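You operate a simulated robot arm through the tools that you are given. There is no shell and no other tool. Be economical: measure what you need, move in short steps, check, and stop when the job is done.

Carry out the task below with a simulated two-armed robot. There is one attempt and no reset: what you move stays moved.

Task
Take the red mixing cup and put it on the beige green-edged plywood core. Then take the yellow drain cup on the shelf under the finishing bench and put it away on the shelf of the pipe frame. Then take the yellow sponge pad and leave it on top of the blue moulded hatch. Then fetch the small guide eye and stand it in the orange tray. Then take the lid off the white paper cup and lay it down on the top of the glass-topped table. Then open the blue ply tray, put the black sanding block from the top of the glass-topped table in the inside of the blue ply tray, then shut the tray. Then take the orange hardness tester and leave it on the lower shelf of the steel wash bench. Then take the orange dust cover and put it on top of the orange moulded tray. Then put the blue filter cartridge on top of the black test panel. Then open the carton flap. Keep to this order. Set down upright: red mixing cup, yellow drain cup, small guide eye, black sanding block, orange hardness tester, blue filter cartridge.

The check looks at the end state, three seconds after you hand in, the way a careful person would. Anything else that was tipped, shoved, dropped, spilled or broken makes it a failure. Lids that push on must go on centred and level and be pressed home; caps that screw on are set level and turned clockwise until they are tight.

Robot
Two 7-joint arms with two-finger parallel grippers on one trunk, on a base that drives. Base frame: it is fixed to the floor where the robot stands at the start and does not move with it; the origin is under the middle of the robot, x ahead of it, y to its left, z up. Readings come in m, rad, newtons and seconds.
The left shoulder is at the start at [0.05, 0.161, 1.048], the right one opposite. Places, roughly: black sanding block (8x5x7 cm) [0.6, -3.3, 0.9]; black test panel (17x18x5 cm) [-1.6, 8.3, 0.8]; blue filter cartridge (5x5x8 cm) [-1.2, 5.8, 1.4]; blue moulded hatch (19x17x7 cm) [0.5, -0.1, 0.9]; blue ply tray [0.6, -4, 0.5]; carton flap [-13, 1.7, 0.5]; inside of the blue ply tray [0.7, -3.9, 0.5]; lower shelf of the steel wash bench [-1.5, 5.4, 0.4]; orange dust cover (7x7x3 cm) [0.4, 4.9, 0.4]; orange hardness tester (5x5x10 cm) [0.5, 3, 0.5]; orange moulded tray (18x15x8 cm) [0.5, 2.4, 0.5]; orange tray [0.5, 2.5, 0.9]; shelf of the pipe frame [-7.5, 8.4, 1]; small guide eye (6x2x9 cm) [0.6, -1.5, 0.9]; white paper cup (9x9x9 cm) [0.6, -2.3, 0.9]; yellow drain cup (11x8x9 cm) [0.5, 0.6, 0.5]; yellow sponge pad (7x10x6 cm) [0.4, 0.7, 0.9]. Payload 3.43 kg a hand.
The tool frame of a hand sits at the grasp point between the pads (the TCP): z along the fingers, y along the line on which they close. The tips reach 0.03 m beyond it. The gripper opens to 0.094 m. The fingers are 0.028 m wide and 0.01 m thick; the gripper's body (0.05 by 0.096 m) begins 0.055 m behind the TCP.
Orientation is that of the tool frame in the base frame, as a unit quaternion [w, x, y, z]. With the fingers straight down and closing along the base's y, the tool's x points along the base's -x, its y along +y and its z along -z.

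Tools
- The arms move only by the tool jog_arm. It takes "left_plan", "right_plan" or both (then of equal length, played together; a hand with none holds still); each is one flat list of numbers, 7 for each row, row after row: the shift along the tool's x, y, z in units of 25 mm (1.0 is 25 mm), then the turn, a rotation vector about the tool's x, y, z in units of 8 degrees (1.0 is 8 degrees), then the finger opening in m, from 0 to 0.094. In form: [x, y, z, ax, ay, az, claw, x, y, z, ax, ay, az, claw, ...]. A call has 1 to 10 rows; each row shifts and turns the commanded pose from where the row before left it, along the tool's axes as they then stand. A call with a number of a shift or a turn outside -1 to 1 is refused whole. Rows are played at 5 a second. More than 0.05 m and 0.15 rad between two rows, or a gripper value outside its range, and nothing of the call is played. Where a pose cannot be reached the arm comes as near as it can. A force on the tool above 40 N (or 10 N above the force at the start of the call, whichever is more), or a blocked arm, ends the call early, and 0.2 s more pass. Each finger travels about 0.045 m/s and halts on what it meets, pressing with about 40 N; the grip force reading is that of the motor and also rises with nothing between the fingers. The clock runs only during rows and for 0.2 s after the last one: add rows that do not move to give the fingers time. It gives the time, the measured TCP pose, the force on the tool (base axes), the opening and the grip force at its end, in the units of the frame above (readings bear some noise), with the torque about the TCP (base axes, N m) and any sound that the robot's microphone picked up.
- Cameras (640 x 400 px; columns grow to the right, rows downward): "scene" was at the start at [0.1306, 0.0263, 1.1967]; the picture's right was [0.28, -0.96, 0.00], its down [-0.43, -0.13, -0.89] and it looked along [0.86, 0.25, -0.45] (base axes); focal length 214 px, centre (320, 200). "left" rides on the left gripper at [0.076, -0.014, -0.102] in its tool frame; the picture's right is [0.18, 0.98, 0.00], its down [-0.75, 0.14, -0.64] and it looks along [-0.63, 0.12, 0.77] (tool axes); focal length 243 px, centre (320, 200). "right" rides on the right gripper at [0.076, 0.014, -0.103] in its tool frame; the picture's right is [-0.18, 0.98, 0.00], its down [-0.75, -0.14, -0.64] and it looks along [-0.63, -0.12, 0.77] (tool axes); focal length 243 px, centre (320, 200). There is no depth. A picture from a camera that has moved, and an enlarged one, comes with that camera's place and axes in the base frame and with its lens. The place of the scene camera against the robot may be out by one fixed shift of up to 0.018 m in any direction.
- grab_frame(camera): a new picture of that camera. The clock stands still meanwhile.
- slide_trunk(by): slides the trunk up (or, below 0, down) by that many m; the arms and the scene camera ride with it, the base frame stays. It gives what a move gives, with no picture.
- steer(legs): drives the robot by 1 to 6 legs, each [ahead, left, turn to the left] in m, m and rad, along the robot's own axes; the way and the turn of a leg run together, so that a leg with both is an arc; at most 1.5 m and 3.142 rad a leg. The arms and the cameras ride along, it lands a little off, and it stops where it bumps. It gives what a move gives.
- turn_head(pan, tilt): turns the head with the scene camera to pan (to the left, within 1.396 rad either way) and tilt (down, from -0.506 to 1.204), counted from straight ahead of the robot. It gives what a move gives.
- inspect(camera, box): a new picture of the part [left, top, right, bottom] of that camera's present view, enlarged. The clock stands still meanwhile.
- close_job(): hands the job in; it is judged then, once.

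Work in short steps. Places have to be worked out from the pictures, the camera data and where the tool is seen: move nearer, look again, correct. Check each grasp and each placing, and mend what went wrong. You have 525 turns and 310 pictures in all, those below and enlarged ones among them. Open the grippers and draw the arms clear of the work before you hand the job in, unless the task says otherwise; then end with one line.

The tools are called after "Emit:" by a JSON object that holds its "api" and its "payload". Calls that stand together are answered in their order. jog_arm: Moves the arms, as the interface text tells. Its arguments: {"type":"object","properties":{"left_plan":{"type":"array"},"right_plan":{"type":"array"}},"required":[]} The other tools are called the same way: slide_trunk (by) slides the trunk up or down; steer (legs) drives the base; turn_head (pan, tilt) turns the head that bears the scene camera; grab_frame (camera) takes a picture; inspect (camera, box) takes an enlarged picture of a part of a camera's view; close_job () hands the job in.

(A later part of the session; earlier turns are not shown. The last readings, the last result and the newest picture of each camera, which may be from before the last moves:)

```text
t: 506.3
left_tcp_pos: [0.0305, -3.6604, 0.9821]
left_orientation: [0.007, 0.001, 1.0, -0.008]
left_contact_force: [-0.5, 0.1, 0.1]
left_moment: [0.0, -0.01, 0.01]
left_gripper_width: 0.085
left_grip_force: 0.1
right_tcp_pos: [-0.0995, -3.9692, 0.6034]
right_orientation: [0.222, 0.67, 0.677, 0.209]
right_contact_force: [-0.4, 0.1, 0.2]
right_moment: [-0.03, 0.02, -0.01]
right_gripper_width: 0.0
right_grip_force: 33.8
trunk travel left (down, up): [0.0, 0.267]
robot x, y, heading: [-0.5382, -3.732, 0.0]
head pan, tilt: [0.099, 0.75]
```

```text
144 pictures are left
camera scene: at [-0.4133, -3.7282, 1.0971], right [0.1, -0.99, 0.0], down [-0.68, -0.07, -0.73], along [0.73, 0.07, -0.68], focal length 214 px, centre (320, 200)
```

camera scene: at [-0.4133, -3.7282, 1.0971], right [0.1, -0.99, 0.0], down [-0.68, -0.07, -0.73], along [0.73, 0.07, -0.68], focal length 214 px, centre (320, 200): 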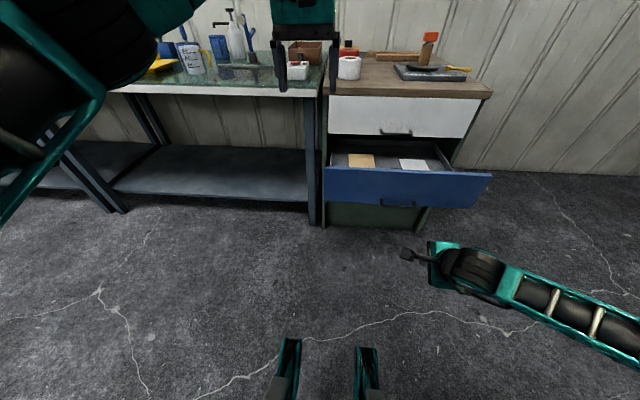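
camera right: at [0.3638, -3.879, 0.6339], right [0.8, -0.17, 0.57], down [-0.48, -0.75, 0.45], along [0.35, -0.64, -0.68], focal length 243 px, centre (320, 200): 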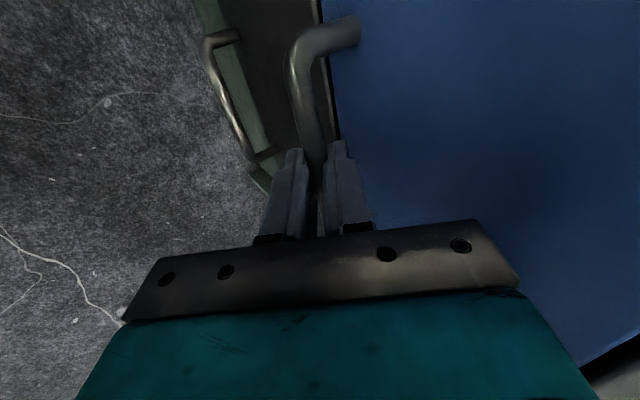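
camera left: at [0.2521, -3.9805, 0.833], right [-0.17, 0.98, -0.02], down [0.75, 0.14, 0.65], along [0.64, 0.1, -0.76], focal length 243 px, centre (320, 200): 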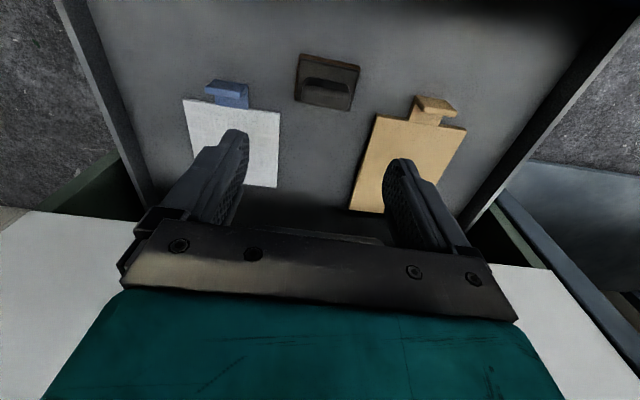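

Raise the left hand clear of the cabinet-top items, then drive forward to push.

Emit:
{"api": "jog_arm", "payload": {"left_plan": [0, 0, -1, 0, 0, 0, 0.085, 0, 0, -1, 0, 0, 0, 0.085, 0, 0, -1, 0, 0, 0, 0.085, 0, 0, -1, 0, 0, 0, 0.085, 0, 0, -1, 0, 0, 0, 0.085, 0, 0, -1, 0, 0, 0, 0.085]}}

Emit:
{"api": "steer", "payload": {"legs": [[0.26, 0, 0]]}}

Emit:
{"api": "grab_frame", "payload": {"camera": "scene"}}

Emit:
{"api": "grab_frame", "payload": {"camera": "right"}}

```text
t: 507.7
left_tcp_pos: [0.0104, -3.6639, 1.082]
left_orientation: [0.009, 0.001, 1.0, -0.008]
left_contact_force: [0.8, 0.2, -0.3]
left_moment: [-0.01, -0.02, 0.01]
left_gripper_width: 0.0849
left_grip_force: 0.1
left hand out of reach, approached as far as the arm can: row 4, 5, 6
right_tcp_pos: [-0.0998, -3.9698, 0.6037]
right_orientation: [0.222, 0.67, 0.677, 0.209]
right_contact_force: [0.1, -0.3, -0.1]
right_moment: [-0.01, 0.02, -0.01]
right_gripper_width: 0.0
right_grip_force: 32.9
trunk travel left (down, up): [0.0, 0.267]
robot x, y, heading: [-0.5385, -3.7351, -0.0]
head pan, tilt: [0.099, 0.75]
```

```text
t: 509.5
left_tcp_pos: [0.2628, -3.6698, 1.0811]
left_orientation: [0.007, 0.006, 1.0, -0.008]
left_contact_force: [-0.5, 0.8, -0.3]
left_moment: [0.02, 0.0, -0.01]
left_gripper_width: 0.0852
left_grip_force: 0.1
right_tcp_pos: [0.1479, -3.9743, 0.6044]
right_orientation: [0.223, 0.673, 0.673, 0.208]
right_contact_force: [-0.6, 0.5, 0.5]
right_moment: [0.04, -0.01, -0.02]
right_gripper_width: 0.0
right_grip_force: 32.7
trunk travel left (down, up): [0.0, 0.267]
robot x, y, heading: [-0.2897, -3.7392, -0.007]
head pan, tilt: [0.099, 0.75]
```

```text
143 pictures are left
camera scene: at [-0.1617, -3.7301, 1.097], right [0.09, -1.0, 0.0], down [-0.68, -0.06, -0.73], along [0.73, 0.07, -0.68], focal length 214 px, centre (320, 200)
```

scene: 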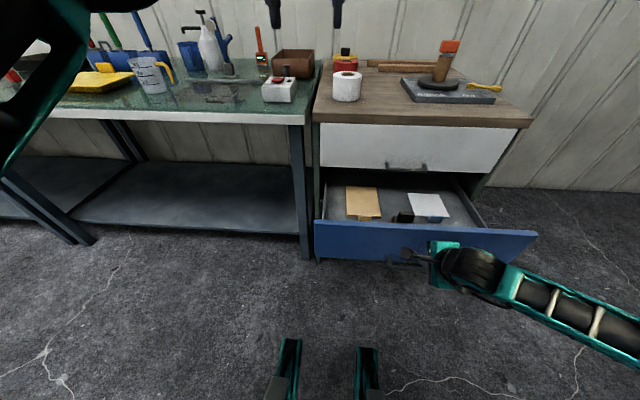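

```text
142 pictures are left
camera right: at [0.1024, -3.8964, 0.6941], right [0.8, -0.18, 0.57], down [-0.49, -0.74, 0.46], along [0.35, -0.65, -0.68], focal length 243 px, centre (320, 200)
```

right: 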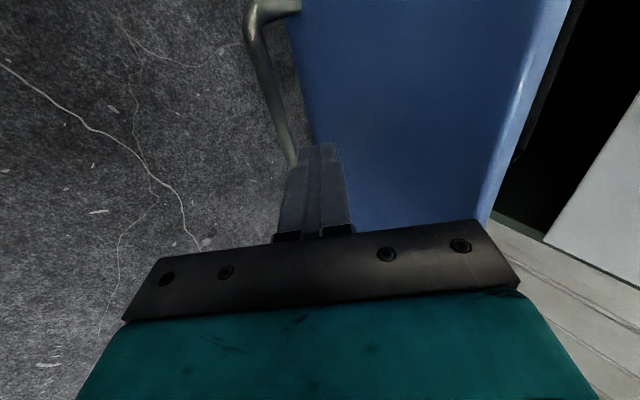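

Fingertips are just in front of the blue face, above the handle. Push forward 0.2 m.

Emit:
{"api": "steer", "payload": {"legs": [[0.2, 0, 0.006]]}}

Emit:
{"api": "grab_frame", "payload": {"camera": "scene"}}

```text
t: 511.1
left_tcp_pos: [0.465, -3.6628, 1.0819]
left_orientation: [0.007, 0.0, 1.0, -0.008]
left_contact_force: [-0.2, -0.1, -0.4]
left_moment: [-0.01, -0.01, 0.0]
left_gripper_width: 0.0848
left_grip_force: 0.0
right_tcp_pos: [0.3549, -3.9686, 0.6028]
right_orientation: [0.222, 0.669, 0.678, 0.209]
right_contact_force: [-0.1, -0.4, 0.0]
right_moment: [-0.01, -0.05, 0.0]
right_gripper_width: 0.0
right_grip_force: 33.0
trunk travel left (down, up): [0.0, 0.267]
robot x, y, heading: [-0.0854, -3.7355, 0.005]
head pan, tilt: [0.099, 0.75]
```

```text
141 pictures are left
camera scene: at [0.0408, -3.7287, 1.097], right [0.1, -0.99, 0.0], down [-0.68, -0.07, -0.73], along [0.73, 0.08, -0.68], focal length 214 px, centre (320, 200)
```

scene: 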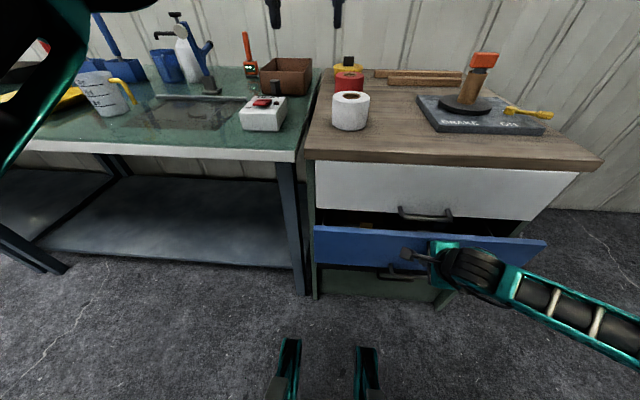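

Almost closed. The hand camera might approach the white handle, so I'll shift the hand 3 cm to +y and lower 2 cm, then push the rest.

Emit:
{"api": "jog_arm", "payload": {"right_plan": [0.6, -0.2, -0.3, 0, 0, 0, 0.0, 0.6, -0.47, 0.65, 0, 0, 0, 0.0, 0, 0, 0, 0, 0, 0, 0.0]}}

Emit:
{"api": "steer", "payload": {"legs": [[0.08, 0, 0]]}}

Emit:
{"api": "grab_frame", "payload": {"camera": "scene"}}

Emit:
{"api": "grab_frame", "payload": {"camera": "right"}}

```text
t: 511.9
left_tcp_pos: [0.4646, -3.6626, 1.0816]
left_orientation: [0.007, -0.001, 1.0, -0.008]
left_contact_force: [-0.1, -0.5, -0.7]
left_moment: [-0.01, -0.03, 0.01]
left_gripper_width: 0.0847
left_grip_force: 0.1
right_tcp_pos: [0.3456, -3.9392, 0.5866]
right_orientation: [0.222, 0.67, 0.677, 0.209]
right_contact_force: [-0.4, -0.7, -1.5]
right_moment: [0.02, 0.01, 0.01]
right_gripper_width: 0.0001
right_grip_force: 32.8
trunk travel left (down, up): [0.0, 0.267]
robot x, y, heading: [-0.0846, -3.7355, 0.005]
head pan, tilt: [0.099, 0.75]
```

```text
t: 513.0
left_tcp_pos: [0.5443, -3.6616, 1.0803]
left_orientation: [0.008, -0.002, 1.0, -0.008]
left_contact_force: [0.8, 0.1, -0.3]
left_moment: [0.04, -0.03, -0.02]
left_gripper_width: 0.0849
left_grip_force: 0.0
right_tcp_pos: [0.4256, -3.9384, 0.5869]
right_orientation: [0.222, 0.669, 0.678, 0.209]
right_contact_force: [0.1, -0.1, 0.6]
right_moment: [-0.01, 0.01, -0.03]
right_gripper_width: 0.0
right_grip_force: 32.7
trunk travel left (down, up): [0.0, 0.267]
robot x, y, heading: [-0.0077, -3.7322, 0.002]
head pan, tilt: [0.099, 0.75]
```

```text
140 pictures are left
camera scene: at [0.1202, -3.7282, 1.097], right [0.11, -0.99, 0.0], down [-0.68, -0.07, -0.73], along [0.73, 0.08, -0.68], focal length 214 px, centre (320, 200)
```

scene: 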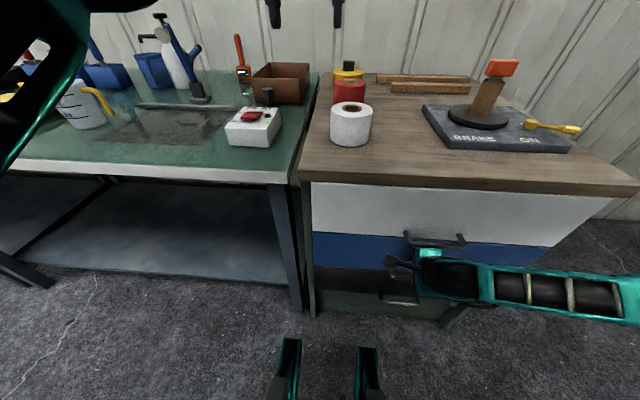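

```text
139 pictures are left
camera right: at [0.3765, -3.8605, 0.6775], right [0.8, -0.17, 0.57], down [-0.48, -0.75, 0.46], along [0.35, -0.64, -0.68], focal length 243 px, centre (320, 200)
```

right: 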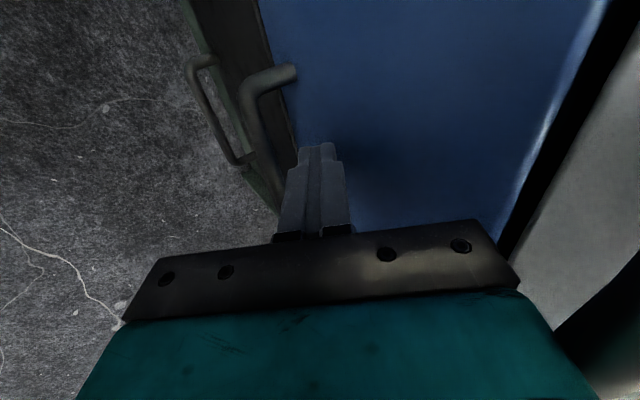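

Nearly closed. Push the last bit with the arm in small steps, watching the force.

Emit:
{"api": "jog_arm", "payload": {"right_plan": [0, 0.25, 0.18, 0, 0, 0, 0.0, 0, 0.25, 0.18, 0, 0, 0, 0.0, 0, 0.25, 0.18, 0, 0, 0, 0.0, 0, 0, 0, 0, 0, 0, 0.0]}}

Emit:
{"api": "jog_arm", "payload": {"right_plan": [0, 0.25, 0.18, 0, 0, 0, 0.0, 0, 0.25, 0.18, 0, 0, 0, 0.0, 0, 0, 0, 0, 0, 0, 0.0]}}

Emit:
{"api": "grab_frame", "payload": {"camera": "right"}}

Emit:
{"api": "grab_frame", "payload": {"camera": "scene"}}

```text
t: 513.6
left_tcp_pos: [0.5448, -3.6624, 1.0808]
left_orientation: [0.008, -0.001, 1.0, -0.009]
left_contact_force: [-0.1, 0.5, -1.0]
left_moment: [0.01, -0.02, -0.02]
left_gripper_width: 0.085
left_grip_force: 0.0
right_tcp_pos: [0.4295, -3.9366, 0.5813]
right_orientation: [0.214, 0.668, 0.683, 0.203]
right_contact_force: [-2.0, 1.1, -2.7]
right_moment: [-0.14, -0.14, 0.02]
right_gripper_width: 0.0
right_grip_force: 33.0
trunk travel left (down, up): [0.0, 0.267]
robot x, y, heading: [-0.0058, -3.7368, 0.006]
head pan, tilt: [0.099, 0.75]
stopped in row 2 (right hand): the force on the tool passed its limit (the readings are from after the stop); the commanded pose is now the measured one
```

```text
t: 514.1
left_tcp_pos: [0.5448, -3.6635, 1.0808]
left_orientation: [0.008, 0.0, 1.0, -0.009]
left_contact_force: [-0.6, -0.4, -1.0]
left_moment: [0.0, 0.03, 0.0]
left_gripper_width: 0.0848
left_grip_force: 0.1
right_tcp_pos: [0.4297, -3.9374, 0.5767]
right_orientation: [0.209, 0.67, 0.685, 0.198]
right_contact_force: [-4.2, -0.4, 2.0]
right_moment: [0.02, 0.02, 0.05]
right_gripper_width: 0.0
right_grip_force: 33.3
trunk travel left (down, up): [0.0, 0.267]
robot x, y, heading: [-0.0058, -3.7391, 0.002]
head pan, tilt: [0.099, 0.75]
stopped in row 2 (right hand): the force on the tool passed its limit (the readings are from after the stop); the commanded pose is now the measured one
```

```text
138 pictures are left
camera right: at [0.3845, -3.8602, 0.6691], right [0.82, -0.16, 0.55], down [-0.46, -0.75, 0.48], along [0.34, -0.64, -0.69], focal length 243 px, centre (320, 200)
```

right: 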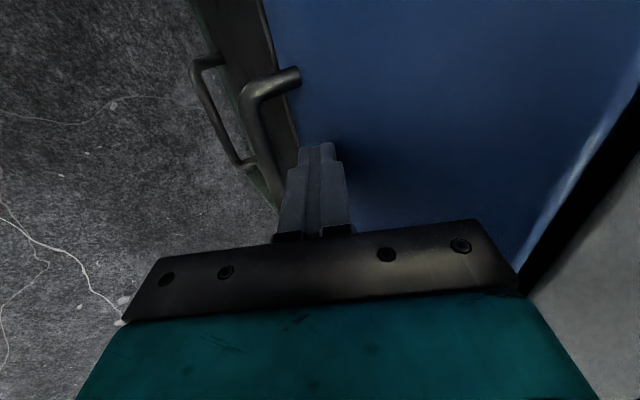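

```text
137 pictures are left
camera scene: at [0.1188, -3.7285, 1.0971], right [0.1, -0.99, 0.0], down [-0.68, -0.07, -0.73], along [0.73, 0.07, -0.68], focal length 214 px, centre (320, 200)
```

scene: 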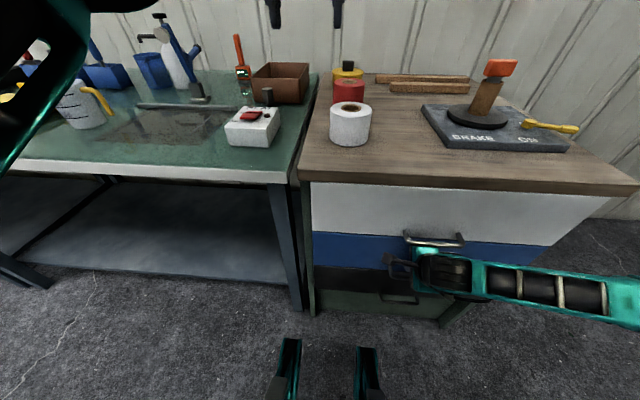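

Resistance met at the tips. I'll retreat the hand and check whether the drawer is flush.

Emit:
{"api": "jog_arm", "payload": {"right_plan": [0, -0.8, -0.6, 0, 0, 0, 0.0, 0, -0.8, -0.6, 0, 0, 0, 0.0, 0, -0.8, -0.6, 0, 0, 0, 0.0]}}

Emit:
{"api": "steer", "payload": {"legs": [[-0.4, 0, 0]]}}

Emit:
{"api": "turn_head", "payload": {"pan": -0.25, "tilt": 0.55}}

Emit:
{"api": "inspect", "payload": {"camera": "scene", "box": [200, 110, 420, 270]}}

```text
t: 514.9
left_tcp_pos: [0.5429, -3.6639, 1.0804]
left_orientation: [0.008, -0.001, 1.0, -0.008]
left_contact_force: [-0.4, -0.2, -0.7]
left_moment: [0.0, 0.0, -0.02]
left_gripper_width: 0.085
left_grip_force: 0.0
right_tcp_pos: [0.3984, -3.9364, 0.578]
right_orientation: [0.206, 0.668, 0.687, 0.2]
right_contact_force: [-0.1, 0.6, 0.1]
right_moment: [0.0, 0.01, 0.0]
right_gripper_width: 0.0
right_grip_force: 32.8
right hand out of reach, approached as far as the arm can: row 2, 3
trunk travel left (down, up): [0.0, 0.267]
robot x, y, heading: [-0.0075, -3.7346, 0.0]
head pan, tilt: [0.099, 0.75]
```

```text
t: 517.4
left_tcp_pos: [0.1496, -3.6648, 1.081]
left_orientation: [0.008, 0.001, 1.0, -0.008]
left_contact_force: [-1.3, -0.3, 0.0]
left_moment: [-0.01, -0.03, -0.01]
left_gripper_width: 0.085
left_grip_force: 0.1
right_tcp_pos: [0.0036, -3.939, 0.5794]
right_orientation: [0.206, 0.669, 0.685, 0.199]
right_contact_force: [0.1, -0.3, 0.0]
right_moment: [-0.02, 0.0, -0.01]
right_gripper_width: 0.0
right_grip_force: 32.7
trunk travel left (down, up): [0.0, 0.267]
robot x, y, heading: [-0.3999, -3.7388, 0.002]
head pan, tilt: [0.099, 0.75]
```

```text
t: 518.2
left_tcp_pos: [0.1484, -3.6654, 1.0809]
left_orientation: [0.008, 0.002, 1.0, -0.009]
left_contact_force: [0.3, -0.4, 0.2]
left_moment: [-0.01, -0.02, 0.04]
left_gripper_width: 0.0849
left_grip_force: 0.1
right_tcp_pos: [0.004, -3.9389, 0.5793]
right_orientation: [0.206, 0.669, 0.685, 0.199]
right_contact_force: [-0.4, 0.7, -0.6]
right_moment: [0.02, 0.03, 0.0]
right_gripper_width: 0.0
right_grip_force: 33.0
trunk travel left (down, up): [0.0, 0.267]
robot x, y, heading: [-0.4029, -3.7405, 0.001]
head pan, tilt: [-0.25, 0.55]
```

```text
2.50 times, centred on (310, 190) of scene
camera zoom: at [-0.2703, -3.7602, 1.1144], right [-0.25, -0.97, 0.0], down [-0.51, 0.13, -0.85], along [0.83, -0.21, -0.52], focal length 536 px, centre (345, 225)
```

zoom: 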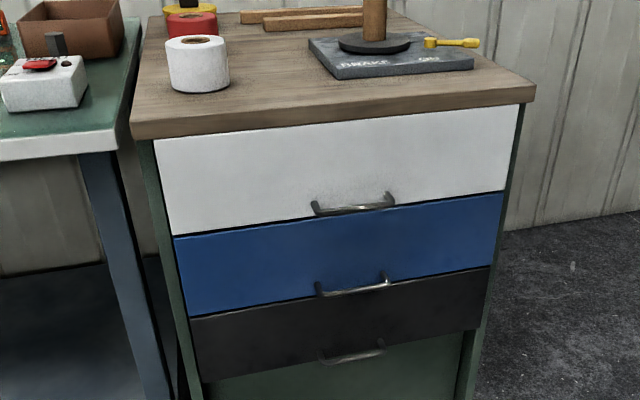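

The drawer is flush. Next is the orange hardness tester on the finishing bench's lower shelf near y≈3. I'll untilt and un-yaw the right hand while raising it.

Emit:
{"api": "jog_arm", "payload": {"right_plan": [0, 0, 0, 1, 0, 0, 0.04, 0, 0, 0, 1, 0, 0, 0.04, 0, 0, 0, 1, 0, 0, 0.04, 0, 0, 0, 1, 0, 0, 0.04, 0, 0, 0, 0.2, 0, 0, 0.04, 0, 0, -1, 0, 0, -1, 0.04, 0, 0, -1, 0, 0, -1, 0.04, 0, 0, -1, 0, 0, -1, 0.04, 0, 0, -1, 0, 0, -1, 0.04, 0, 0, -1, 0, 0, -1, 0.04]}}

Emit:
{"api": "jog_arm", "payload": {"right_plan": [0, 0, -1, 0, 0, -1, 0.04, 0, 0, -1, 0, 0, -1, 0.04, 0, 0, -1, 0, 0, -1, 0.04, 0, 0, -1, 0, 0, -1, 0.04, 0, 0, -1, 0, 0, -1, 0.04, 0, 0, -1, 0, 0, -1, 0.04, 0, 0, -1, 0, 0, -0.2, 0.04, 0, 0, -1, 0, 0, 0, 0.04, 0, 0, -1, 0, 0, 0, 0.04, 0, 0, -1, 0, 0, 0, 0.04]}}

Emit:
{"api": "steer", "payload": {"legs": [[0, 1.45, 0], [0, 1.45, 0], [0, 1.45, 0], [0, 1.45, 0]]}}

```text
t: 520.4
left_tcp_pos: [0.1499, -3.6652, 1.0809]
left_orientation: [0.008, 0.001, 1.0, -0.009]
left_contact_force: [0.5, -0.2, -0.2]
left_moment: [-0.01, -0.01, 0.02]
left_gripper_width: 0.085
left_grip_force: 0.0
right_tcp_pos: [0.0049, -3.9374, 0.7027]
right_orientation: [0.002, 0.412, 0.911, -0.008]
right_contact_force: [-0.5, 0.2, -0.4]
right_moment: [-0.02, 0.01, 0.0]
right_gripper_width: 0.0399
right_grip_force: 0.1
trunk travel left (down, up): [0.0, 0.267]
robot x, y, heading: [-0.4012, -3.7381, 0.001]
head pan, tilt: [-0.25, 0.55]
```

```text
t: 522.6
left_tcp_pos: [0.1475, -3.6654, 1.0796]
left_orientation: [0.008, 0.0, 1.0, -0.008]
left_contact_force: [-0.5, -0.2, -0.2]
left_moment: [-0.02, 0.01, 0.02]
left_gripper_width: 0.0849
left_grip_force: 0.1
right_tcp_pos: [0.0069, -3.9353, 0.9518]
right_orientation: [-0.002, -0.007, 1.0, -0.009]
right_contact_force: [-0.5, 0.5, -0.4]
right_moment: [-0.01, 0.0, -0.06]
right_gripper_width: 0.04
right_grip_force: 0.0
trunk travel left (down, up): [0.0, 0.267]
robot x, y, heading: [-0.3978, -3.7385, 0.001]
head pan, tilt: [-0.25, 0.55]
```

```text
t: 549.7
left_tcp_pos: [0.2747, 2.013, 1.0804]
left_orientation: [0.008, 0.008, 1.0, -0.008]
left_contact_force: [0.4, -0.7, -0.8]
left_moment: [0.04, 0.02, 0.02]
left_gripper_width: 0.0849
left_grip_force: 0.0
right_tcp_pos: [0.1293, 1.7459, 0.951]
right_orientation: [-0.003, 0.001, 1.0, -0.008]
right_contact_force: [0.6, 0.2, -0.7]
right_moment: [0.0, -0.02, -0.02]
right_gripper_width: 0.04
right_grip_force: 0.1
trunk travel left (down, up): [0.0, 0.267]
robot x, y, heading: [-0.275, 1.9452, -0.015]
head pan, tilt: [-0.25, 0.55]
```

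Emit:
{"api": "steer", "payload": {"legs": [[-0.15, 0.8, 0.015]]}}

Emit:
{"api": "turn_head", "payload": {"pan": 0.1, "tilt": 0.6}}

Emit:
{"api": "grab_frame", "payload": {"camera": "scene"}}

```text
t: 554.0
left_tcp_pos: [0.1293, 2.803, 1.0807]
left_orientation: [0.008, 0.001, 1.0, -0.008]
left_contact_force: [0.5, 0.4, 0.9]
left_moment: [0.04, 0.01, 0.04]
left_gripper_width: 0.0848
left_grip_force: 0.0
right_tcp_pos: [-0.0133, 2.5351, 0.9525]
right_orientation: [-0.003, -0.006, 1.0, -0.007]
right_contact_force: [0.2, -0.4, -0.3]
right_moment: [-0.01, 0.0, -0.01]
right_gripper_width: 0.04
right_grip_force: 0.1
trunk travel left (down, up): [0.0, 0.267]
robot x, y, heading: [-0.4179, 2.7307, -0.008]
head pan, tilt: [-0.25, 0.55]
```

```text
t: 554.8
left_tcp_pos: [0.1295, 2.8038, 1.0813]
left_orientation: [0.008, 0.001, 1.0, -0.007]
left_contact_force: [0.2, 0.3, -0.6]
left_moment: [0.02, 0.0, 0.03]
left_gripper_width: 0.0849
left_grip_force: 0.0
right_tcp_pos: [-0.0128, 2.5346, 0.9516]
right_orientation: [-0.002, -0.008, 1.0, -0.008]
right_contact_force: [1.0, -0.2, -0.7]
right_moment: [-0.05, -0.03, 0.0]
right_gripper_width: 0.0401
right_grip_force: 0.1
trunk travel left (down, up): [0.0, 0.267]
robot x, y, heading: [-0.4229, 2.7313, 0.001]
head pan, tilt: [0.099, 0.6]
```

```text
135 pictures are left
camera scene: at [-0.2894, 2.7399, 1.1099], right [0.1, -1.0, 0.0], down [-0.56, -0.06, -0.83], along [0.82, 0.08, -0.56], focal length 214 px, centre (320, 200)
```

scene: 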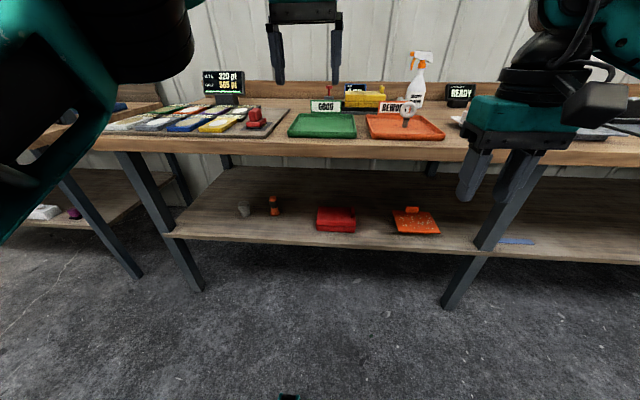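

Emit:
{"api": "inspect", "payload": {"camera": "scene", "box": [210, 180, 460, 260]}}

```text
2.56 times, centred on (335, 220) of scene
camera zoom: at [-0.2894, 2.7399, 1.1099], right [0.1, -1.0, 0.0], down [-0.56, -0.06, -0.83], along [0.82, 0.08, -0.56], focal length 549 px, centre (282, 149)
```

zoom: 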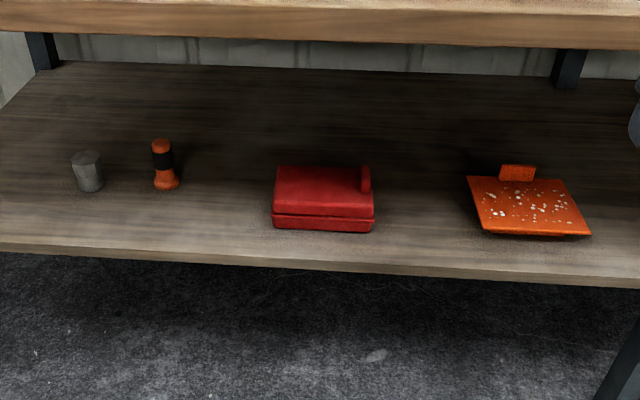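

The tester stands at about (0.555, 3.057) on the lower shelf. The bench leg at y≈3.5 argues for the right hand. I'll pitch the right hand to about 36° and lower it.

Emit:
{"api": "jog_arm", "payload": {"right_plan": [-0.5, 0.16, 0.85, 0, -1, 0, 0.07, -0.38, 0.16, 0.91, 0, -1, 0, 0.07, -0.25, 0.16, 0.955, 0, -1, 0, 0.07, -0.11, 0.16, 0.98, 0, -1, 0, 0.07, 0.03, 0.16, 0.985, 0, -0.5, 0, 0.07, 0.095, 0.16, 0.982, 0, 0, 0, 0.07, 0.095, 0.16, 0.982, 0, 0, 0, 0.07, 0.095, 0.16, 0.982, 0, 0, 0, 0.07, 0.095, 0.16, 0.982, 0, 0, 0, 0.07, 0.095, 0.16, 0.982, 0, 0, 0, 0.07]}}

Emit:
{"api": "jog_arm", "payload": {"right_plan": [0.588, 0, 0.809, 0, 0, 0, 0.07, 0.588, 0, 0.809, 0, 0, 0, 0.07, 0.588, 0, 0.809, 0, 0, 0, 0.07, 0.588, 0, 0.809, 0, 0, 0, 0.07]}}

Emit:
{"api": "steer", "payload": {"legs": [[0.1, 0.48, 0]]}}

Emit:
{"api": "grab_frame", "payload": {"camera": "right"}}

Emit:
{"api": "grab_frame", "payload": {"camera": "scene"}}

```text
t: 557.0
left_tcp_pos: [0.1289, 2.8036, 1.0807]
left_orientation: [0.007, 0.001, 1.0, -0.009]
left_contact_force: [0.6, 0.7, 0.7]
left_moment: [0.01, -0.01, -0.01]
left_gripper_width: 0.0849
left_grip_force: 0.0
right_tcp_pos: [0.1093, 2.5723, 0.736]
right_orientation: [0.307, -0.009, 0.952, -0.006]
right_contact_force: [0.0, 0.0, -0.1]
right_moment: [0.01, -0.02, 0.0]
right_gripper_width: 0.0702
right_grip_force: 0.2
trunk travel left (down, up): [0.0, 0.267]
robot x, y, heading: [-0.4219, 2.7323, 0.003]
head pan, tilt: [0.099, 0.6]
```

```text
t: 558.0
left_tcp_pos: [0.1292, 2.8042, 1.0809]
left_orientation: [0.008, 0.001, 1.0, -0.007]
left_contact_force: [0.4, -0.4, 0.4]
left_moment: [-0.02, 0.01, 0.0]
left_gripper_width: 0.085
left_grip_force: 0.0
right_tcp_pos: [0.1097, 2.5721, 0.6375]
right_orientation: [0.307, -0.009, 0.952, -0.005]
right_contact_force: [-0.8, 0.2, 0.3]
right_moment: [0.0, 0.0, 0.0]
right_gripper_width: 0.0698
right_grip_force: 0.1
trunk travel left (down, up): [0.0, 0.267]
robot x, y, heading: [-0.4225, 2.7327, 0.004]
head pan, tilt: [0.099, 0.6]
```

```text
t: 560.9
left_tcp_pos: [0.2304, 3.2628, 1.0799]
left_orientation: [0.007, 0.007, 1.0, -0.008]
left_contact_force: [0.3, 1.1, 0.3]
left_moment: [-0.01, 0.0, -0.02]
left_gripper_width: 0.0849
left_grip_force: 0.1
right_tcp_pos: [0.2089, 3.0306, 0.6384]
right_orientation: [0.306, -0.004, 0.952, -0.008]
right_contact_force: [0.8, 1.1, 0.0]
right_moment: [0.0, 0.01, -0.02]
right_gripper_width: 0.0702
right_grip_force: 0.0
trunk travel left (down, up): [0.0, 0.267]
robot x, y, heading: [-0.3183, 3.1969, -0.005]
head pan, tilt: [0.099, 0.6]
```

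```text
133 pictures are left
camera right: at [0.0878, 3.0455, 0.6769], right [0.15, 0.99, 0.09], down [0.24, -0.12, 0.96], along [0.96, -0.12, -0.25], focal length 243 px, centre (320, 200)
```

right: 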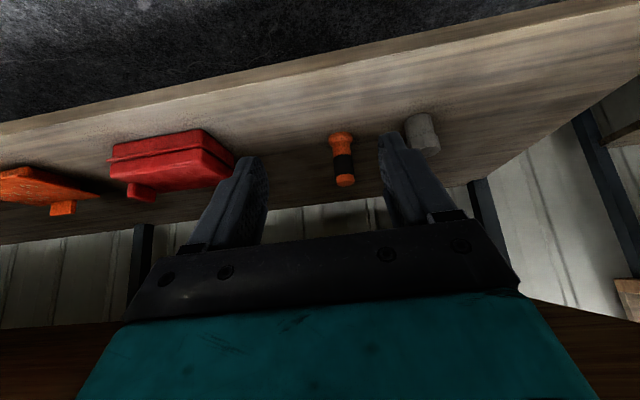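

```text
132 pictures are left
camera scene: at [-0.1882, 3.2036, 1.1099], right [0.09, -1.0, 0.0], down [-0.56, -0.05, -0.83], along [0.82, 0.07, -0.56], focal length 214 px, centre (320, 200)
```

scene: 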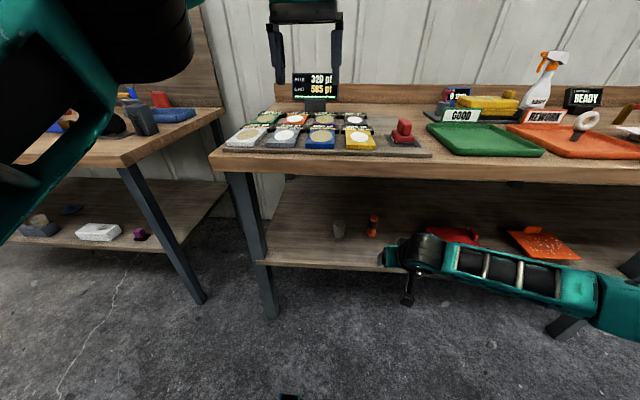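

The tester is at (0.54, 3.042), top z≈0.533. Drive to standoff and lower slightly.

Emit:
{"api": "steer", "payload": {"legs": [[0.255, 0.01, 0.005]]}}

Emit:
{"api": "jog_arm", "payload": {"right_plan": [0.588, 0, 0.809, 0, 0, 0, 0.07, 0.5, 0, 0.68, 0, 0, 0, 0.07, 0, 0, 0, 0, 0, 0, 0.07]}}

Emit:
{"api": "grab_frame", "payload": {"camera": "right"}}

```text
t: 562.7
left_tcp_pos: [0.4842, 3.2681, 1.081]
left_orientation: [0.007, 0.007, 1.0, -0.007]
left_contact_force: [0.1, 0.8, -0.8]
left_moment: [-0.02, 0.0, -0.01]
left_gripper_width: 0.085
left_grip_force: 0.1
right_tcp_pos: [0.4544, 3.038, 0.6271]
right_orientation: [0.298, -0.007, 0.955, -0.01]
right_contact_force: [0.0, -0.1, -0.3]
right_moment: [-0.01, -0.04, 0.0]
right_gripper_width: 0.0699
right_grip_force: 0.1
trunk travel left (down, up): [0.0, 0.267]
robot x, y, heading: [-0.0675, 3.2015, -0.007]
head pan, tilt: [0.099, 0.6]
```

```text
t: 563.5
left_tcp_pos: [0.4842, 3.27, 1.0808]
left_orientation: [0.008, 0.006, 1.0, -0.009]
left_contact_force: [-0.3, 0.2, 0.8]
left_moment: [-0.01, 0.01, 0.01]
left_gripper_width: 0.0849
left_grip_force: 0.2
right_tcp_pos: [0.4533, 3.0386, 0.5817]
right_orientation: [0.296, -0.008, 0.955, -0.01]
right_contact_force: [0.2, 0.0, -0.1]
right_moment: [0.02, -0.01, 0.01]
right_gripper_width: 0.0699
right_grip_force: 0.0
trunk travel left (down, up): [0.0, 0.267]
robot x, y, heading: [-0.0672, 3.2008, -0.01]
head pan, tilt: [0.099, 0.6]
```

```text
131 pictures are left
camera right: at [0.3324, 3.0521, 0.6234], right [0.14, 0.99, 0.08], down [0.26, -0.12, 0.96], along [0.96, -0.12, -0.27], focal length 243 px, centre (320, 200)
```

right: 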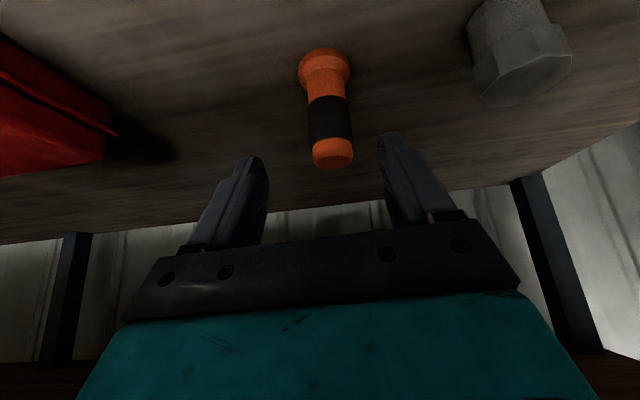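

The hand's pose shifted by 1 cm during the drive, which could mean the arm is touching something. Checking the scene view.

Emit:
{"api": "turn_head", "payload": {"pan": -0.6, "tilt": 0.6}}

Emit:
{"api": "grab_frame", "payload": {"camera": "scene"}}

```text
t: 564.6
left_tcp_pos: [0.4835, 3.2701, 1.0812]
left_orientation: [0.008, 0.007, 1.0, -0.008]
left_contact_force: [-0.2, 0.2, -0.5]
left_moment: [0.0, 0.04, -0.02]
left_gripper_width: 0.0851
left_grip_force: 0.0
right_tcp_pos: [0.4535, 3.0381, 0.5824]
right_orientation: [0.298, -0.007, 0.955, -0.01]
right_contact_force: [0.3, 0.2, 0.3]
right_moment: [0.02, 0.02, 0.01]
right_gripper_width: 0.0701
right_grip_force: 0.0
trunk travel left (down, up): [0.0, 0.267]
robot x, y, heading: [-0.0688, 3.2062, -0.009]
head pan, tilt: [-0.6, 0.6]
```

```text
130 pictures are left
camera scene: at [0.0488, 3.1525, 1.1099], right [-0.57, -0.82, 0.0], down [-0.46, 0.32, -0.83], along [0.68, -0.47, -0.56], focal length 214 px, centre (320, 200)
```

scene: 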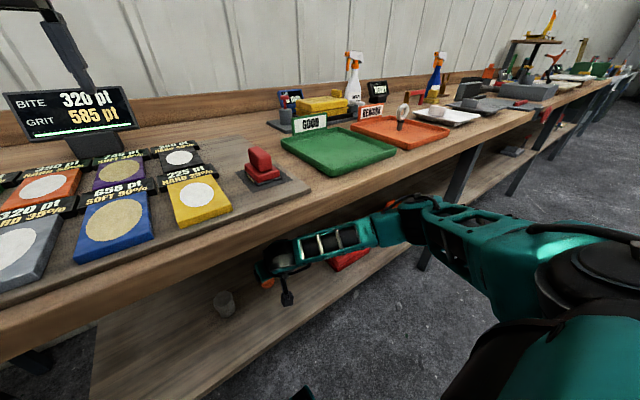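

The elbow touches the bench edge. I'll back off 0.17 m and instead extend the arm further forward relative to the robot.

Emit:
{"api": "steer", "payload": {"legs": [[-0.2, 0, 0.008]]}}

Emit:
{"api": "jog_arm", "payload": {"right_plan": [-0.82, 0, 0.57, 0, 0, 0, 0.07, -0.82, 0, 0.57, 0, 0, 0, 0.07, -0.82, 0, 0.57, 0, 0, 0, 0.07, -0.82, 0, 0.57, 0, 0, 0, 0.07]}}

Emit:
{"api": "grab_frame", "payload": {"camera": "scene"}}

```text
t: 566.1
left_tcp_pos: [0.2853, 3.2785, 1.0816]
left_orientation: [0.008, 0.0, 1.0, -0.008]
left_contact_force: [0.4, 0.1, 0.6]
left_moment: [0.0, 0.02, 0.01]
left_gripper_width: 0.0849
left_grip_force: 0.0
right_tcp_pos: [0.2583, 3.0457, 0.5814]
right_orientation: [0.297, -0.013, 0.955, -0.008]
right_contact_force: [0.0, 0.0, 1.2]
right_moment: [0.03, 0.04, 0.0]
right_gripper_width: 0.07
right_grip_force: 0.0
trunk travel left (down, up): [0.0, 0.267]
robot x, y, heading: [-0.2628, 3.2006, 0.005]
head pan, tilt: [-0.6, 0.6]
```

```text
t: 567.1
left_tcp_pos: [0.2856, 3.278, 1.0815]
left_orientation: [0.008, 0.0, 1.0, -0.009]
left_contact_force: [-0.5, -0.5, 0.1]
left_moment: [-0.01, -0.03, 0.01]
left_gripper_width: 0.0849
left_grip_force: 0.1
right_tcp_pos: [0.3566, 3.0493, 0.5817]
right_orientation: [0.298, -0.013, 0.955, -0.009]
right_contact_force: [0.6, 0.4, 0.2]
right_moment: [-0.01, 0.02, 0.0]
right_gripper_width: 0.0702
right_grip_force: 0.0
trunk travel left (down, up): [0.0, 0.267]
robot x, y, heading: [-0.2608, 3.2044, 0.004]
head pan, tilt: [-0.6, 0.6]
```

```text
129 pictures are left
camera scene: at [-0.147, 3.1544, 1.1099], right [-0.56, -0.83, 0.0], down [-0.47, 0.32, -0.83], along [0.68, -0.46, -0.56], focal length 214 px, centre (320, 200)
```

scene: 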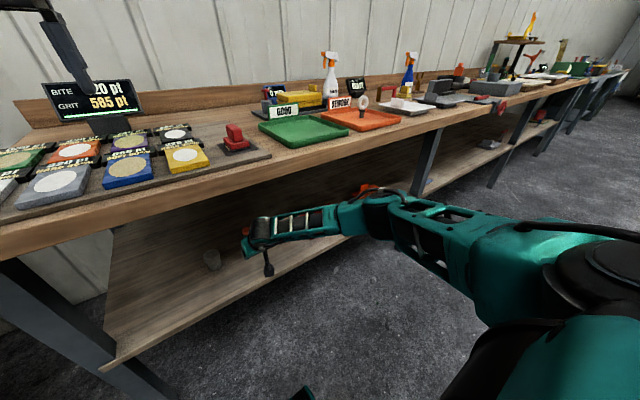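

Better: the elbow now lags and sits lower. Drive forward to standoff.

Emit:
{"api": "steer", "payload": {"legs": [[0.11, -0.005, 0]]}}

Emit:
{"api": "grab_frame", "payload": {"camera": "right"}}

Emit:
{"api": "grab_frame", "payload": {"camera": "scene"}}

```text
t: 568.4
left_tcp_pos: [0.3994, 3.2756, 1.0817]
left_orientation: [0.008, -0.001, 1.0, -0.008]
left_contact_force: [1.1, -0.1, -0.2]
left_moment: [-0.03, -0.03, -0.05]
left_gripper_width: 0.0851
left_grip_force: 0.2
right_tcp_pos: [0.4678, 3.0473, 0.5815]
right_orientation: [0.298, -0.015, 0.954, -0.007]
right_contact_force: [0.1, 0.3, -0.3]
right_moment: [-0.02, -0.02, 0.02]
right_gripper_width: 0.07
right_grip_force: 0.1
trunk travel left (down, up): [0.0, 0.267]
robot x, y, heading: [-0.1472, 3.192, 0.003]
head pan, tilt: [-0.6, 0.6]
```

```text
128 pictures are left
camera right: at [0.3476, 3.0581, 0.6234], right [0.13, 0.99, 0.08], down [0.26, -0.11, 0.96], along [0.96, -0.1, -0.27], focal length 243 px, centre (320, 200)
```

right: 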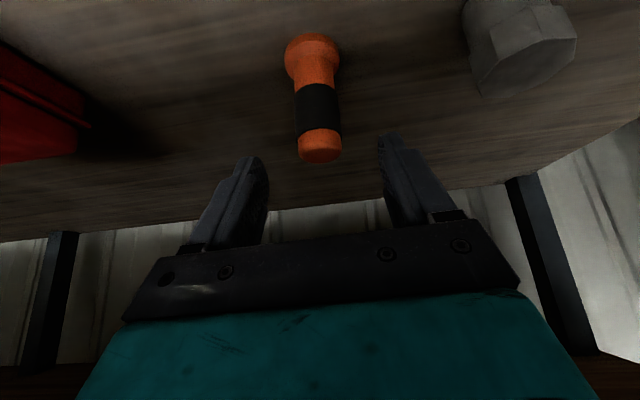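

```text
127 pictures are left
camera scene: at [-0.0344, 3.1504, 1.1099], right [-0.56, -0.83, 0.0], down [-0.47, 0.32, -0.82], along [0.68, -0.46, -0.57], focal length 214 px, centre (320, 200)
```

scene: 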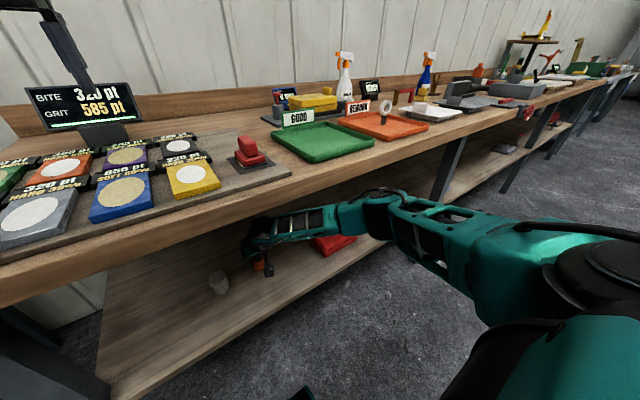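

The tester is aligned to within millimetres: centre ≈ (0.528, 3.043). Advance along the tool axis and close.

Emit:
{"api": "jog_arm", "payload": {"right_plan": [0, -0.16, 0.8, 0, 0, 0, 0.07, 0, 0, 0.8, 0, 0, 0, 0.07, 0, 0, 0.8, 0, 0, 0, 0.07, 0, 0, 0.8, 0, 0, 0, 0.07, 0, 0, 0.8, 0, 0, 0, 0.07, 0, 0, 0.3, 0, 0, 0, 0.07, 0, 0, 0, 0, 0, 0, 0.07]}}

Emit:
{"api": "grab_frame", "payload": {"camera": "right"}}

```text
t: 570.0
left_tcp_pos: [0.3996, 3.2764, 1.0812]
left_orientation: [0.007, -0.001, 1.0, -0.009]
left_contact_force: [-0.1, -0.5, -0.5]
left_moment: [0.01, 0.0, 0.0]
left_gripper_width: 0.0849
left_grip_force: 0.0
right_tcp_pos: [0.5152, 3.04, 0.5059]
right_orientation: [0.298, -0.014, 0.955, -0.008]
right_contact_force: [0.7, 0.5, -0.2]
right_moment: [-0.01, 0.01, 0.01]
right_gripper_width: 0.0698
right_grip_force: 0.0
right hand out of reach, approached as far as the arm can: row 5, 6
trunk travel left (down, up): [0.0, 0.267]
robot x, y, heading: [-0.1549, 3.1994, 0.006]
head pan, tilt: [-0.6, 0.6]
```

```text
126 pictures are left
camera right: at [0.3947, 3.0516, 0.5474], right [0.13, 0.99, 0.08], down [0.26, -0.11, 0.96], along [0.96, -0.1, -0.27], focal length 243 px, centre (320, 200)
```

right: 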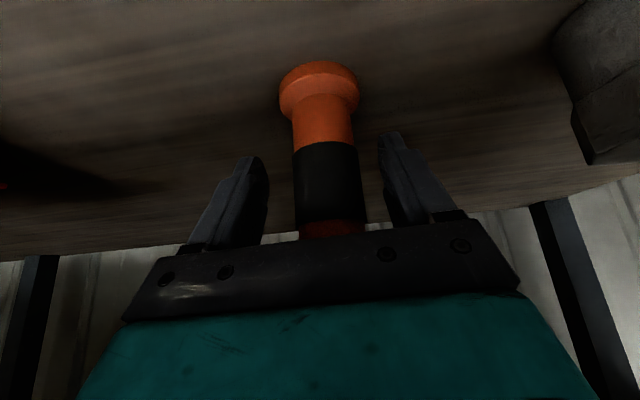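

Arm limit reached 1.3 cm short; drive forward 1.5 cm and close.

Emit:
{"api": "steer", "payload": {"legs": [[0.018, 0, 0]]}}

Emit:
{"api": "jog_arm", "payload": {"right_plan": [0, 0.1, 0, 0, 0, 0, 0.06, 0, 0, 0, 0, 0, 0, 0.04, 0, 0, 0, 0, 0, 0, 0.02, 0, 0, 0, 0, 0, 0, 0.02, 0, 0, 0, 0, 0, 0, 0.02]}}

Emit:
{"api": "grab_frame", "payload": {"camera": "right"}}

```text
t: 570.7
left_tcp_pos: [0.417, 3.274, 1.0804]
left_orientation: [0.008, -0.001, 1.0, -0.008]
left_contact_force: [-0.6, 0.4, -0.5]
left_moment: [0.02, 0.01, 0.01]
left_gripper_width: 0.0846
left_grip_force: 0.0
right_tcp_pos: [0.5337, 3.0398, 0.5052]
right_orientation: [0.297, -0.013, 0.955, -0.008]
right_contact_force: [0.1, -0.1, -0.4]
right_moment: [-0.01, 0.0, -0.03]
right_gripper_width: 0.0703
right_grip_force: 0.1
trunk travel left (down, up): [0.0, 0.267]
robot x, y, heading: [-0.1314, 3.1982, 0.007]
head pan, tilt: [-0.6, 0.6]
```

```text
t: 571.9
left_tcp_pos: [0.4164, 3.2763, 1.0806]
left_orientation: [0.008, -0.001, 1.0, -0.008]
left_contact_force: [-0.4, -0.2, -0.7]
left_moment: [0.03, -0.02, 0.0]
left_gripper_width: 0.085
left_grip_force: 0.1
right_tcp_pos: [0.5343, 3.0421, 0.5062]
right_orientation: [0.297, -0.015, 0.955, -0.007]
right_contact_force: [1.0, 0.7, -0.2]
right_moment: [0.01, -0.01, 0.03]
right_gripper_width: 0.0373
right_grip_force: 40.5
trunk travel left (down, up): [0.0, 0.267]
robot x, y, heading: [-0.1343, 3.1989, 0.01]
head pan, tilt: [-0.6, 0.6]
```

```text
125 pictures are left
camera right: at [0.4126, 3.0539, 0.5471], right [0.13, 0.99, 0.08], down [0.26, -0.11, 0.96], along [0.96, -0.1, -0.27], focal length 243 px, centre (320, 200)
```

right: 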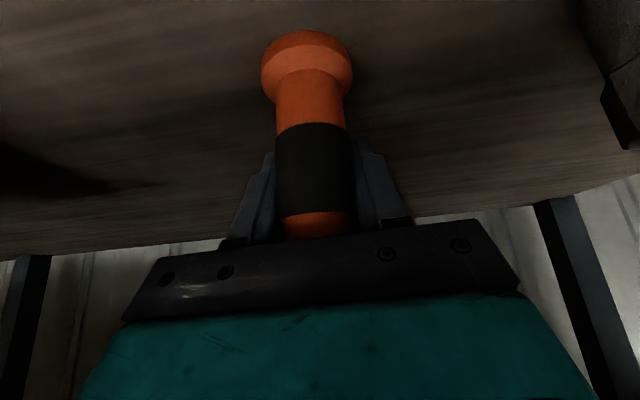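

Gripped. Lift 2.5 cm and back out.

Emit:
{"api": "jog_arm", "payload": {"right_plan": [-0.2, 0, -0.29, 0, 0, 0, 0.02, -0.2, 0, -0.29, 0, 0, 0, 0.02, -0.2, 0, -0.29, 0, 0, 0, 0.02, 0, 0, 0, 0, 0, 0, 0.02]}}

Emit:
{"api": "steer", "payload": {"legs": [[-0.45, 0, 0]]}}

Emit:
{"api": "grab_frame", "payload": {"camera": "right"}}

```text
t: 572.9
left_tcp_pos: [0.4174, 3.2747, 1.08]
left_orientation: [0.008, 0.0, 1.0, -0.008]
left_contact_force: [-0.1, -0.2, 0.5]
left_moment: [-0.03, 0.02, 0.02]
left_gripper_width: 0.0851
left_grip_force: 0.0
right_tcp_pos: [0.5351, 3.0423, 0.5331]
right_orientation: [0.298, -0.014, 0.955, -0.008]
right_contact_force: [0.0, 1.0, -1.5]
right_moment: [-0.04, -0.01, 0.02]
right_gripper_width: 0.0372
right_grip_force: 39.8
trunk travel left (down, up): [0.0, 0.267]
robot x, y, heading: [-0.1307, 3.1953, 0.009]
head pan, tilt: [-0.6, 0.6]
```

```text
t: 575.7
left_tcp_pos: [-0.0366, 3.274, 1.0803]
left_orientation: [0.008, -0.004, 1.0, -0.008]
left_contact_force: [-0.1, 0.3, 0.2]
left_moment: [0.04, 0.0, 0.01]
left_gripper_width: 0.0851
left_grip_force: 0.1
right_tcp_pos: [0.0832, 3.0418, 0.5321]
right_orientation: [0.298, -0.017, 0.955, -0.006]
right_contact_force: [-0.6, 0.6, -1.1]
right_moment: [0.02, -0.01, -0.02]
right_gripper_width: 0.0376
right_grip_force: 40.6
trunk travel left (down, up): [0.0, 0.267]
robot x, y, heading: [-0.5798, 3.1959, 0.012]
head pan, tilt: [-0.6, 0.6]
```

```text
124 pictures are left
camera right: at [-0.0375, 3.0536, 0.5735], right [0.12, 0.99, 0.08], down [0.26, -0.11, 0.96], along [0.96, -0.1, -0.27], focal length 243 px, centre (320, 200)
```

right: 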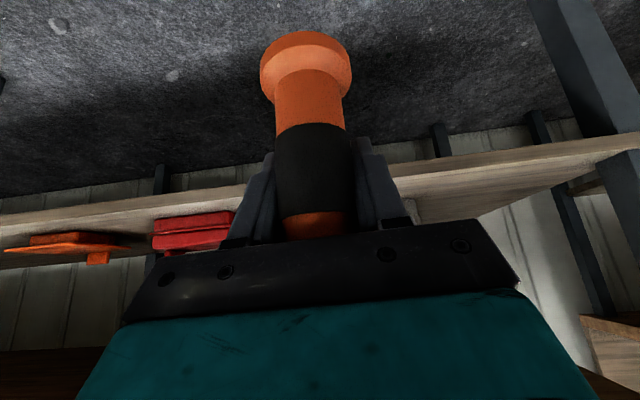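

Tester held upright. Now drive to the wash bench, approaching it from its west side facing +x.

Emit:
{"api": "steer", "payload": {"legs": [[-1.3, 0.4, -0.012], [-0.5, 0.4, 0], [0, 1.3, 0]]}}

Emit:
{"api": "turn_head", "payload": {"pan": 0, "tilt": 0.6}}

Emit:
{"api": "grab_frame", "payload": {"camera": "scene"}}

```text
t: 591.9
left_tcp_pos: [-1.8341, 5.3632, 1.0807]
left_orientation: [0.007, 0.014, 1.0, -0.008]
left_contact_force: [0.7, -0.4, 0.0]
left_moment: [-0.02, 0.02, -0.03]
left_gripper_width: 0.085
left_grip_force: 0.2
right_tcp_pos: [-1.7229, 5.1286, 0.5327]
right_orientation: [0.297, 0.0, 0.955, -0.013]
right_contact_force: [-0.6, -0.2, -1.6]
right_moment: [-0.01, -0.04, 0.04]
right_gripper_width: 0.0368
right_grip_force: 39.7
trunk travel left (down, up): [0.0, 0.267]
robot x, y, heading: [-2.3851, 5.3039, -0.017]
head pan, tilt: [-0.6, 0.6]
```

```text
t: 592.9
left_tcp_pos: [-1.8335, 5.3631, 1.0808]
left_orientation: [0.008, 0.014, 1.0, -0.008]
left_contact_force: [0.0, -0.1, -0.6]
left_moment: [-0.02, 0.01, 0.01]
left_gripper_width: 0.0853
left_grip_force: 0.1
right_tcp_pos: [-1.723, 5.1276, 0.5329]
right_orientation: [0.296, 0.0, 0.955, -0.013]
right_contact_force: [0.1, -0.1, -0.9]
right_moment: [-0.02, -0.03, -0.01]
right_gripper_width: 0.0369
right_grip_force: 39.6
trunk travel left (down, up): [0.0, 0.267]
robot x, y, heading: [-2.3836, 5.3042, -0.021]
head pan, tilt: [0.0, 0.6]
```

```text
123 pictures are left
camera scene: at [-2.2534, 5.301, 1.1099], right [-0.02, -1.0, 0.0], down [-0.56, 0.01, -0.82], along [0.82, -0.02, -0.57], focal length 214 px, centre (320, 200)
```

scene: 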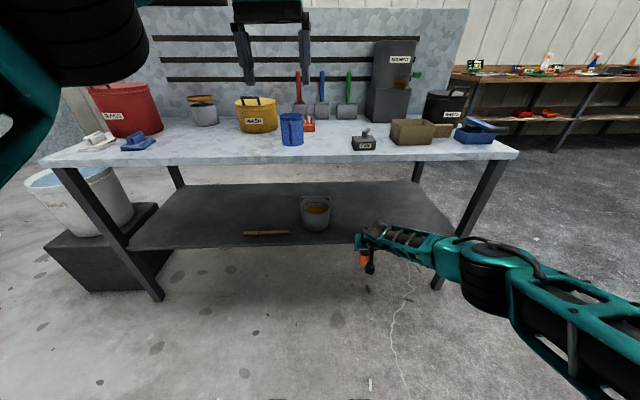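

The wash bench's lower shelf is at about z≈0.35–0.36, with free space around (−1.42, 5.02). I'll test in free space whether the arm can go down to that height in this pose.

Emit:
{"api": "jog_arm", "payload": {"right_plan": [0.569, 0, 0.822, 0, 0, 0, 0.02, 0.569, 0, 0.822, 0, 0, 0, 0.02, 0.569, 0, 0.822, 0, 0, 0, 0.02]}}

```text
t: 593.7
left_tcp_pos: [-1.8322, 5.3627, 1.08]
left_orientation: [0.007, 0.013, 1.0, -0.009]
left_contact_force: [0.2, -0.3, 0.2]
left_moment: [0.0, -0.01, -0.03]
left_gripper_width: 0.0852
left_grip_force: 0.0
right_tcp_pos: [-1.728, 5.1266, 0.4987]
right_orientation: [0.298, -0.001, 0.955, -0.012]
right_contact_force: [0.1, 1.0, -1.1]
right_moment: [0.01, -0.01, 0.01]
right_gripper_width: 0.037
right_grip_force: 40.3
right hand out of reach, approached as far as the arm can: row 2, 3
trunk travel left (down, up): [0.0, 0.267]
robot x, y, heading: [-2.3877, 5.305, -0.019]
head pan, tilt: [0.0, 0.6]
```

The reach limit depends on the hand's pitch. Reducing the pitch by 8° should allow z≈0.43 and would tilt the tester only 8°, well within its stability when it is set down. Testing in free space.

Emit:
{"api": "jog_arm", "payload": {"right_plan": [0, 0, 0, 0, 1, 0, 0.02, 0.45, 0, 0.89, 0, 0, 0, 0.02, 0.45, 0, 0.89, 0, 0, 0, 0.02, 0.45, 0, 0.89, 0, 0, 0, 0.02]}}

```text
t: 594.7
left_tcp_pos: [-1.8331, 5.3639, 1.0793]
left_orientation: [0.008, 0.013, 1.0, -0.008]
left_contact_force: [-0.4, 1.0, 0.3]
left_moment: [0.0, -0.02, -0.01]
left_gripper_width: 0.085
left_grip_force: 0.1
right_tcp_pos: [-1.7689, 5.1258, 0.4575]
right_orientation: [0.23, 0.001, 0.973, -0.013]
right_contact_force: [-0.1, 0.6, -1.0]
right_moment: [0.0, -0.07, 0.01]
right_gripper_width: 0.037
right_grip_force: 39.8
right hand out of reach, approached as far as the arm can: row 1, 2, 3, 4
trunk travel left (down, up): [0.0, 0.267]
robot x, y, heading: [-2.3866, 5.3035, -0.019]
head pan, tilt: [0.0, 0.6]
```

Horizontal extension is limiting now. Pull back 5 cm and continue down.

Emit:
{"api": "jog_arm", "payload": {"right_plan": [0.89, 0, -0.45, 0, 0, 0, 0.02, 0.89, 0, -0.45, 0, 0, 0, 0.02, 0.45, 0, 0.89, 0, 0, 0, 0.02, 0.45, 0, 0.89, 0, 0, 0, 0.02]}}

Emit:
{"api": "grab_frame", "payload": {"camera": "scene"}}

```text
t: 595.7
left_tcp_pos: [-1.8336, 5.3625, 1.081]
left_orientation: [0.008, 0.013, 1.0, -0.008]
left_contact_force: [-0.6, 0.1, 0.0]
left_moment: [-0.01, -0.02, -0.02]
left_gripper_width: 0.0849
left_grip_force: 0.1
right_tcp_pos: [-1.8196, 5.1266, 0.4064]
right_orientation: [0.23, 0.0, 0.973, -0.013]
right_contact_force: [0.7, 0.0, -2.0]
right_moment: [0.02, -0.05, 0.0]
right_gripper_width: 0.037
right_grip_force: 39.6
trunk travel left (down, up): [0.0, 0.267]
robot x, y, heading: [-2.3831, 5.3014, -0.017]
head pan, tilt: [0.0, 0.6]
```

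```text
122 pictures are left
camera scene: at [-2.2534, 5.3011, 1.1099], right [-0.02, -1.0, 0.0], down [-0.56, 0.01, -0.82], along [0.82, -0.02, -0.57], focal length 214 px, centre (320, 200)
```

scene: 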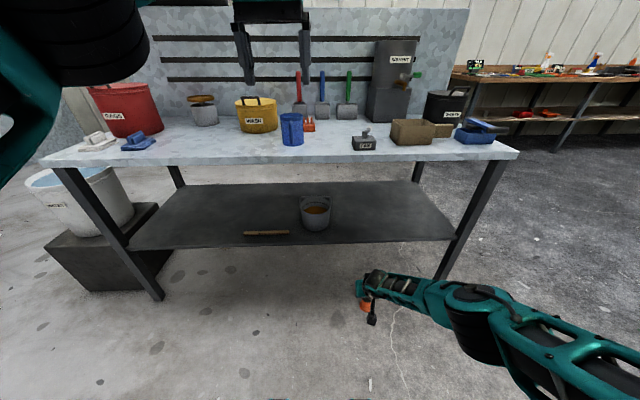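

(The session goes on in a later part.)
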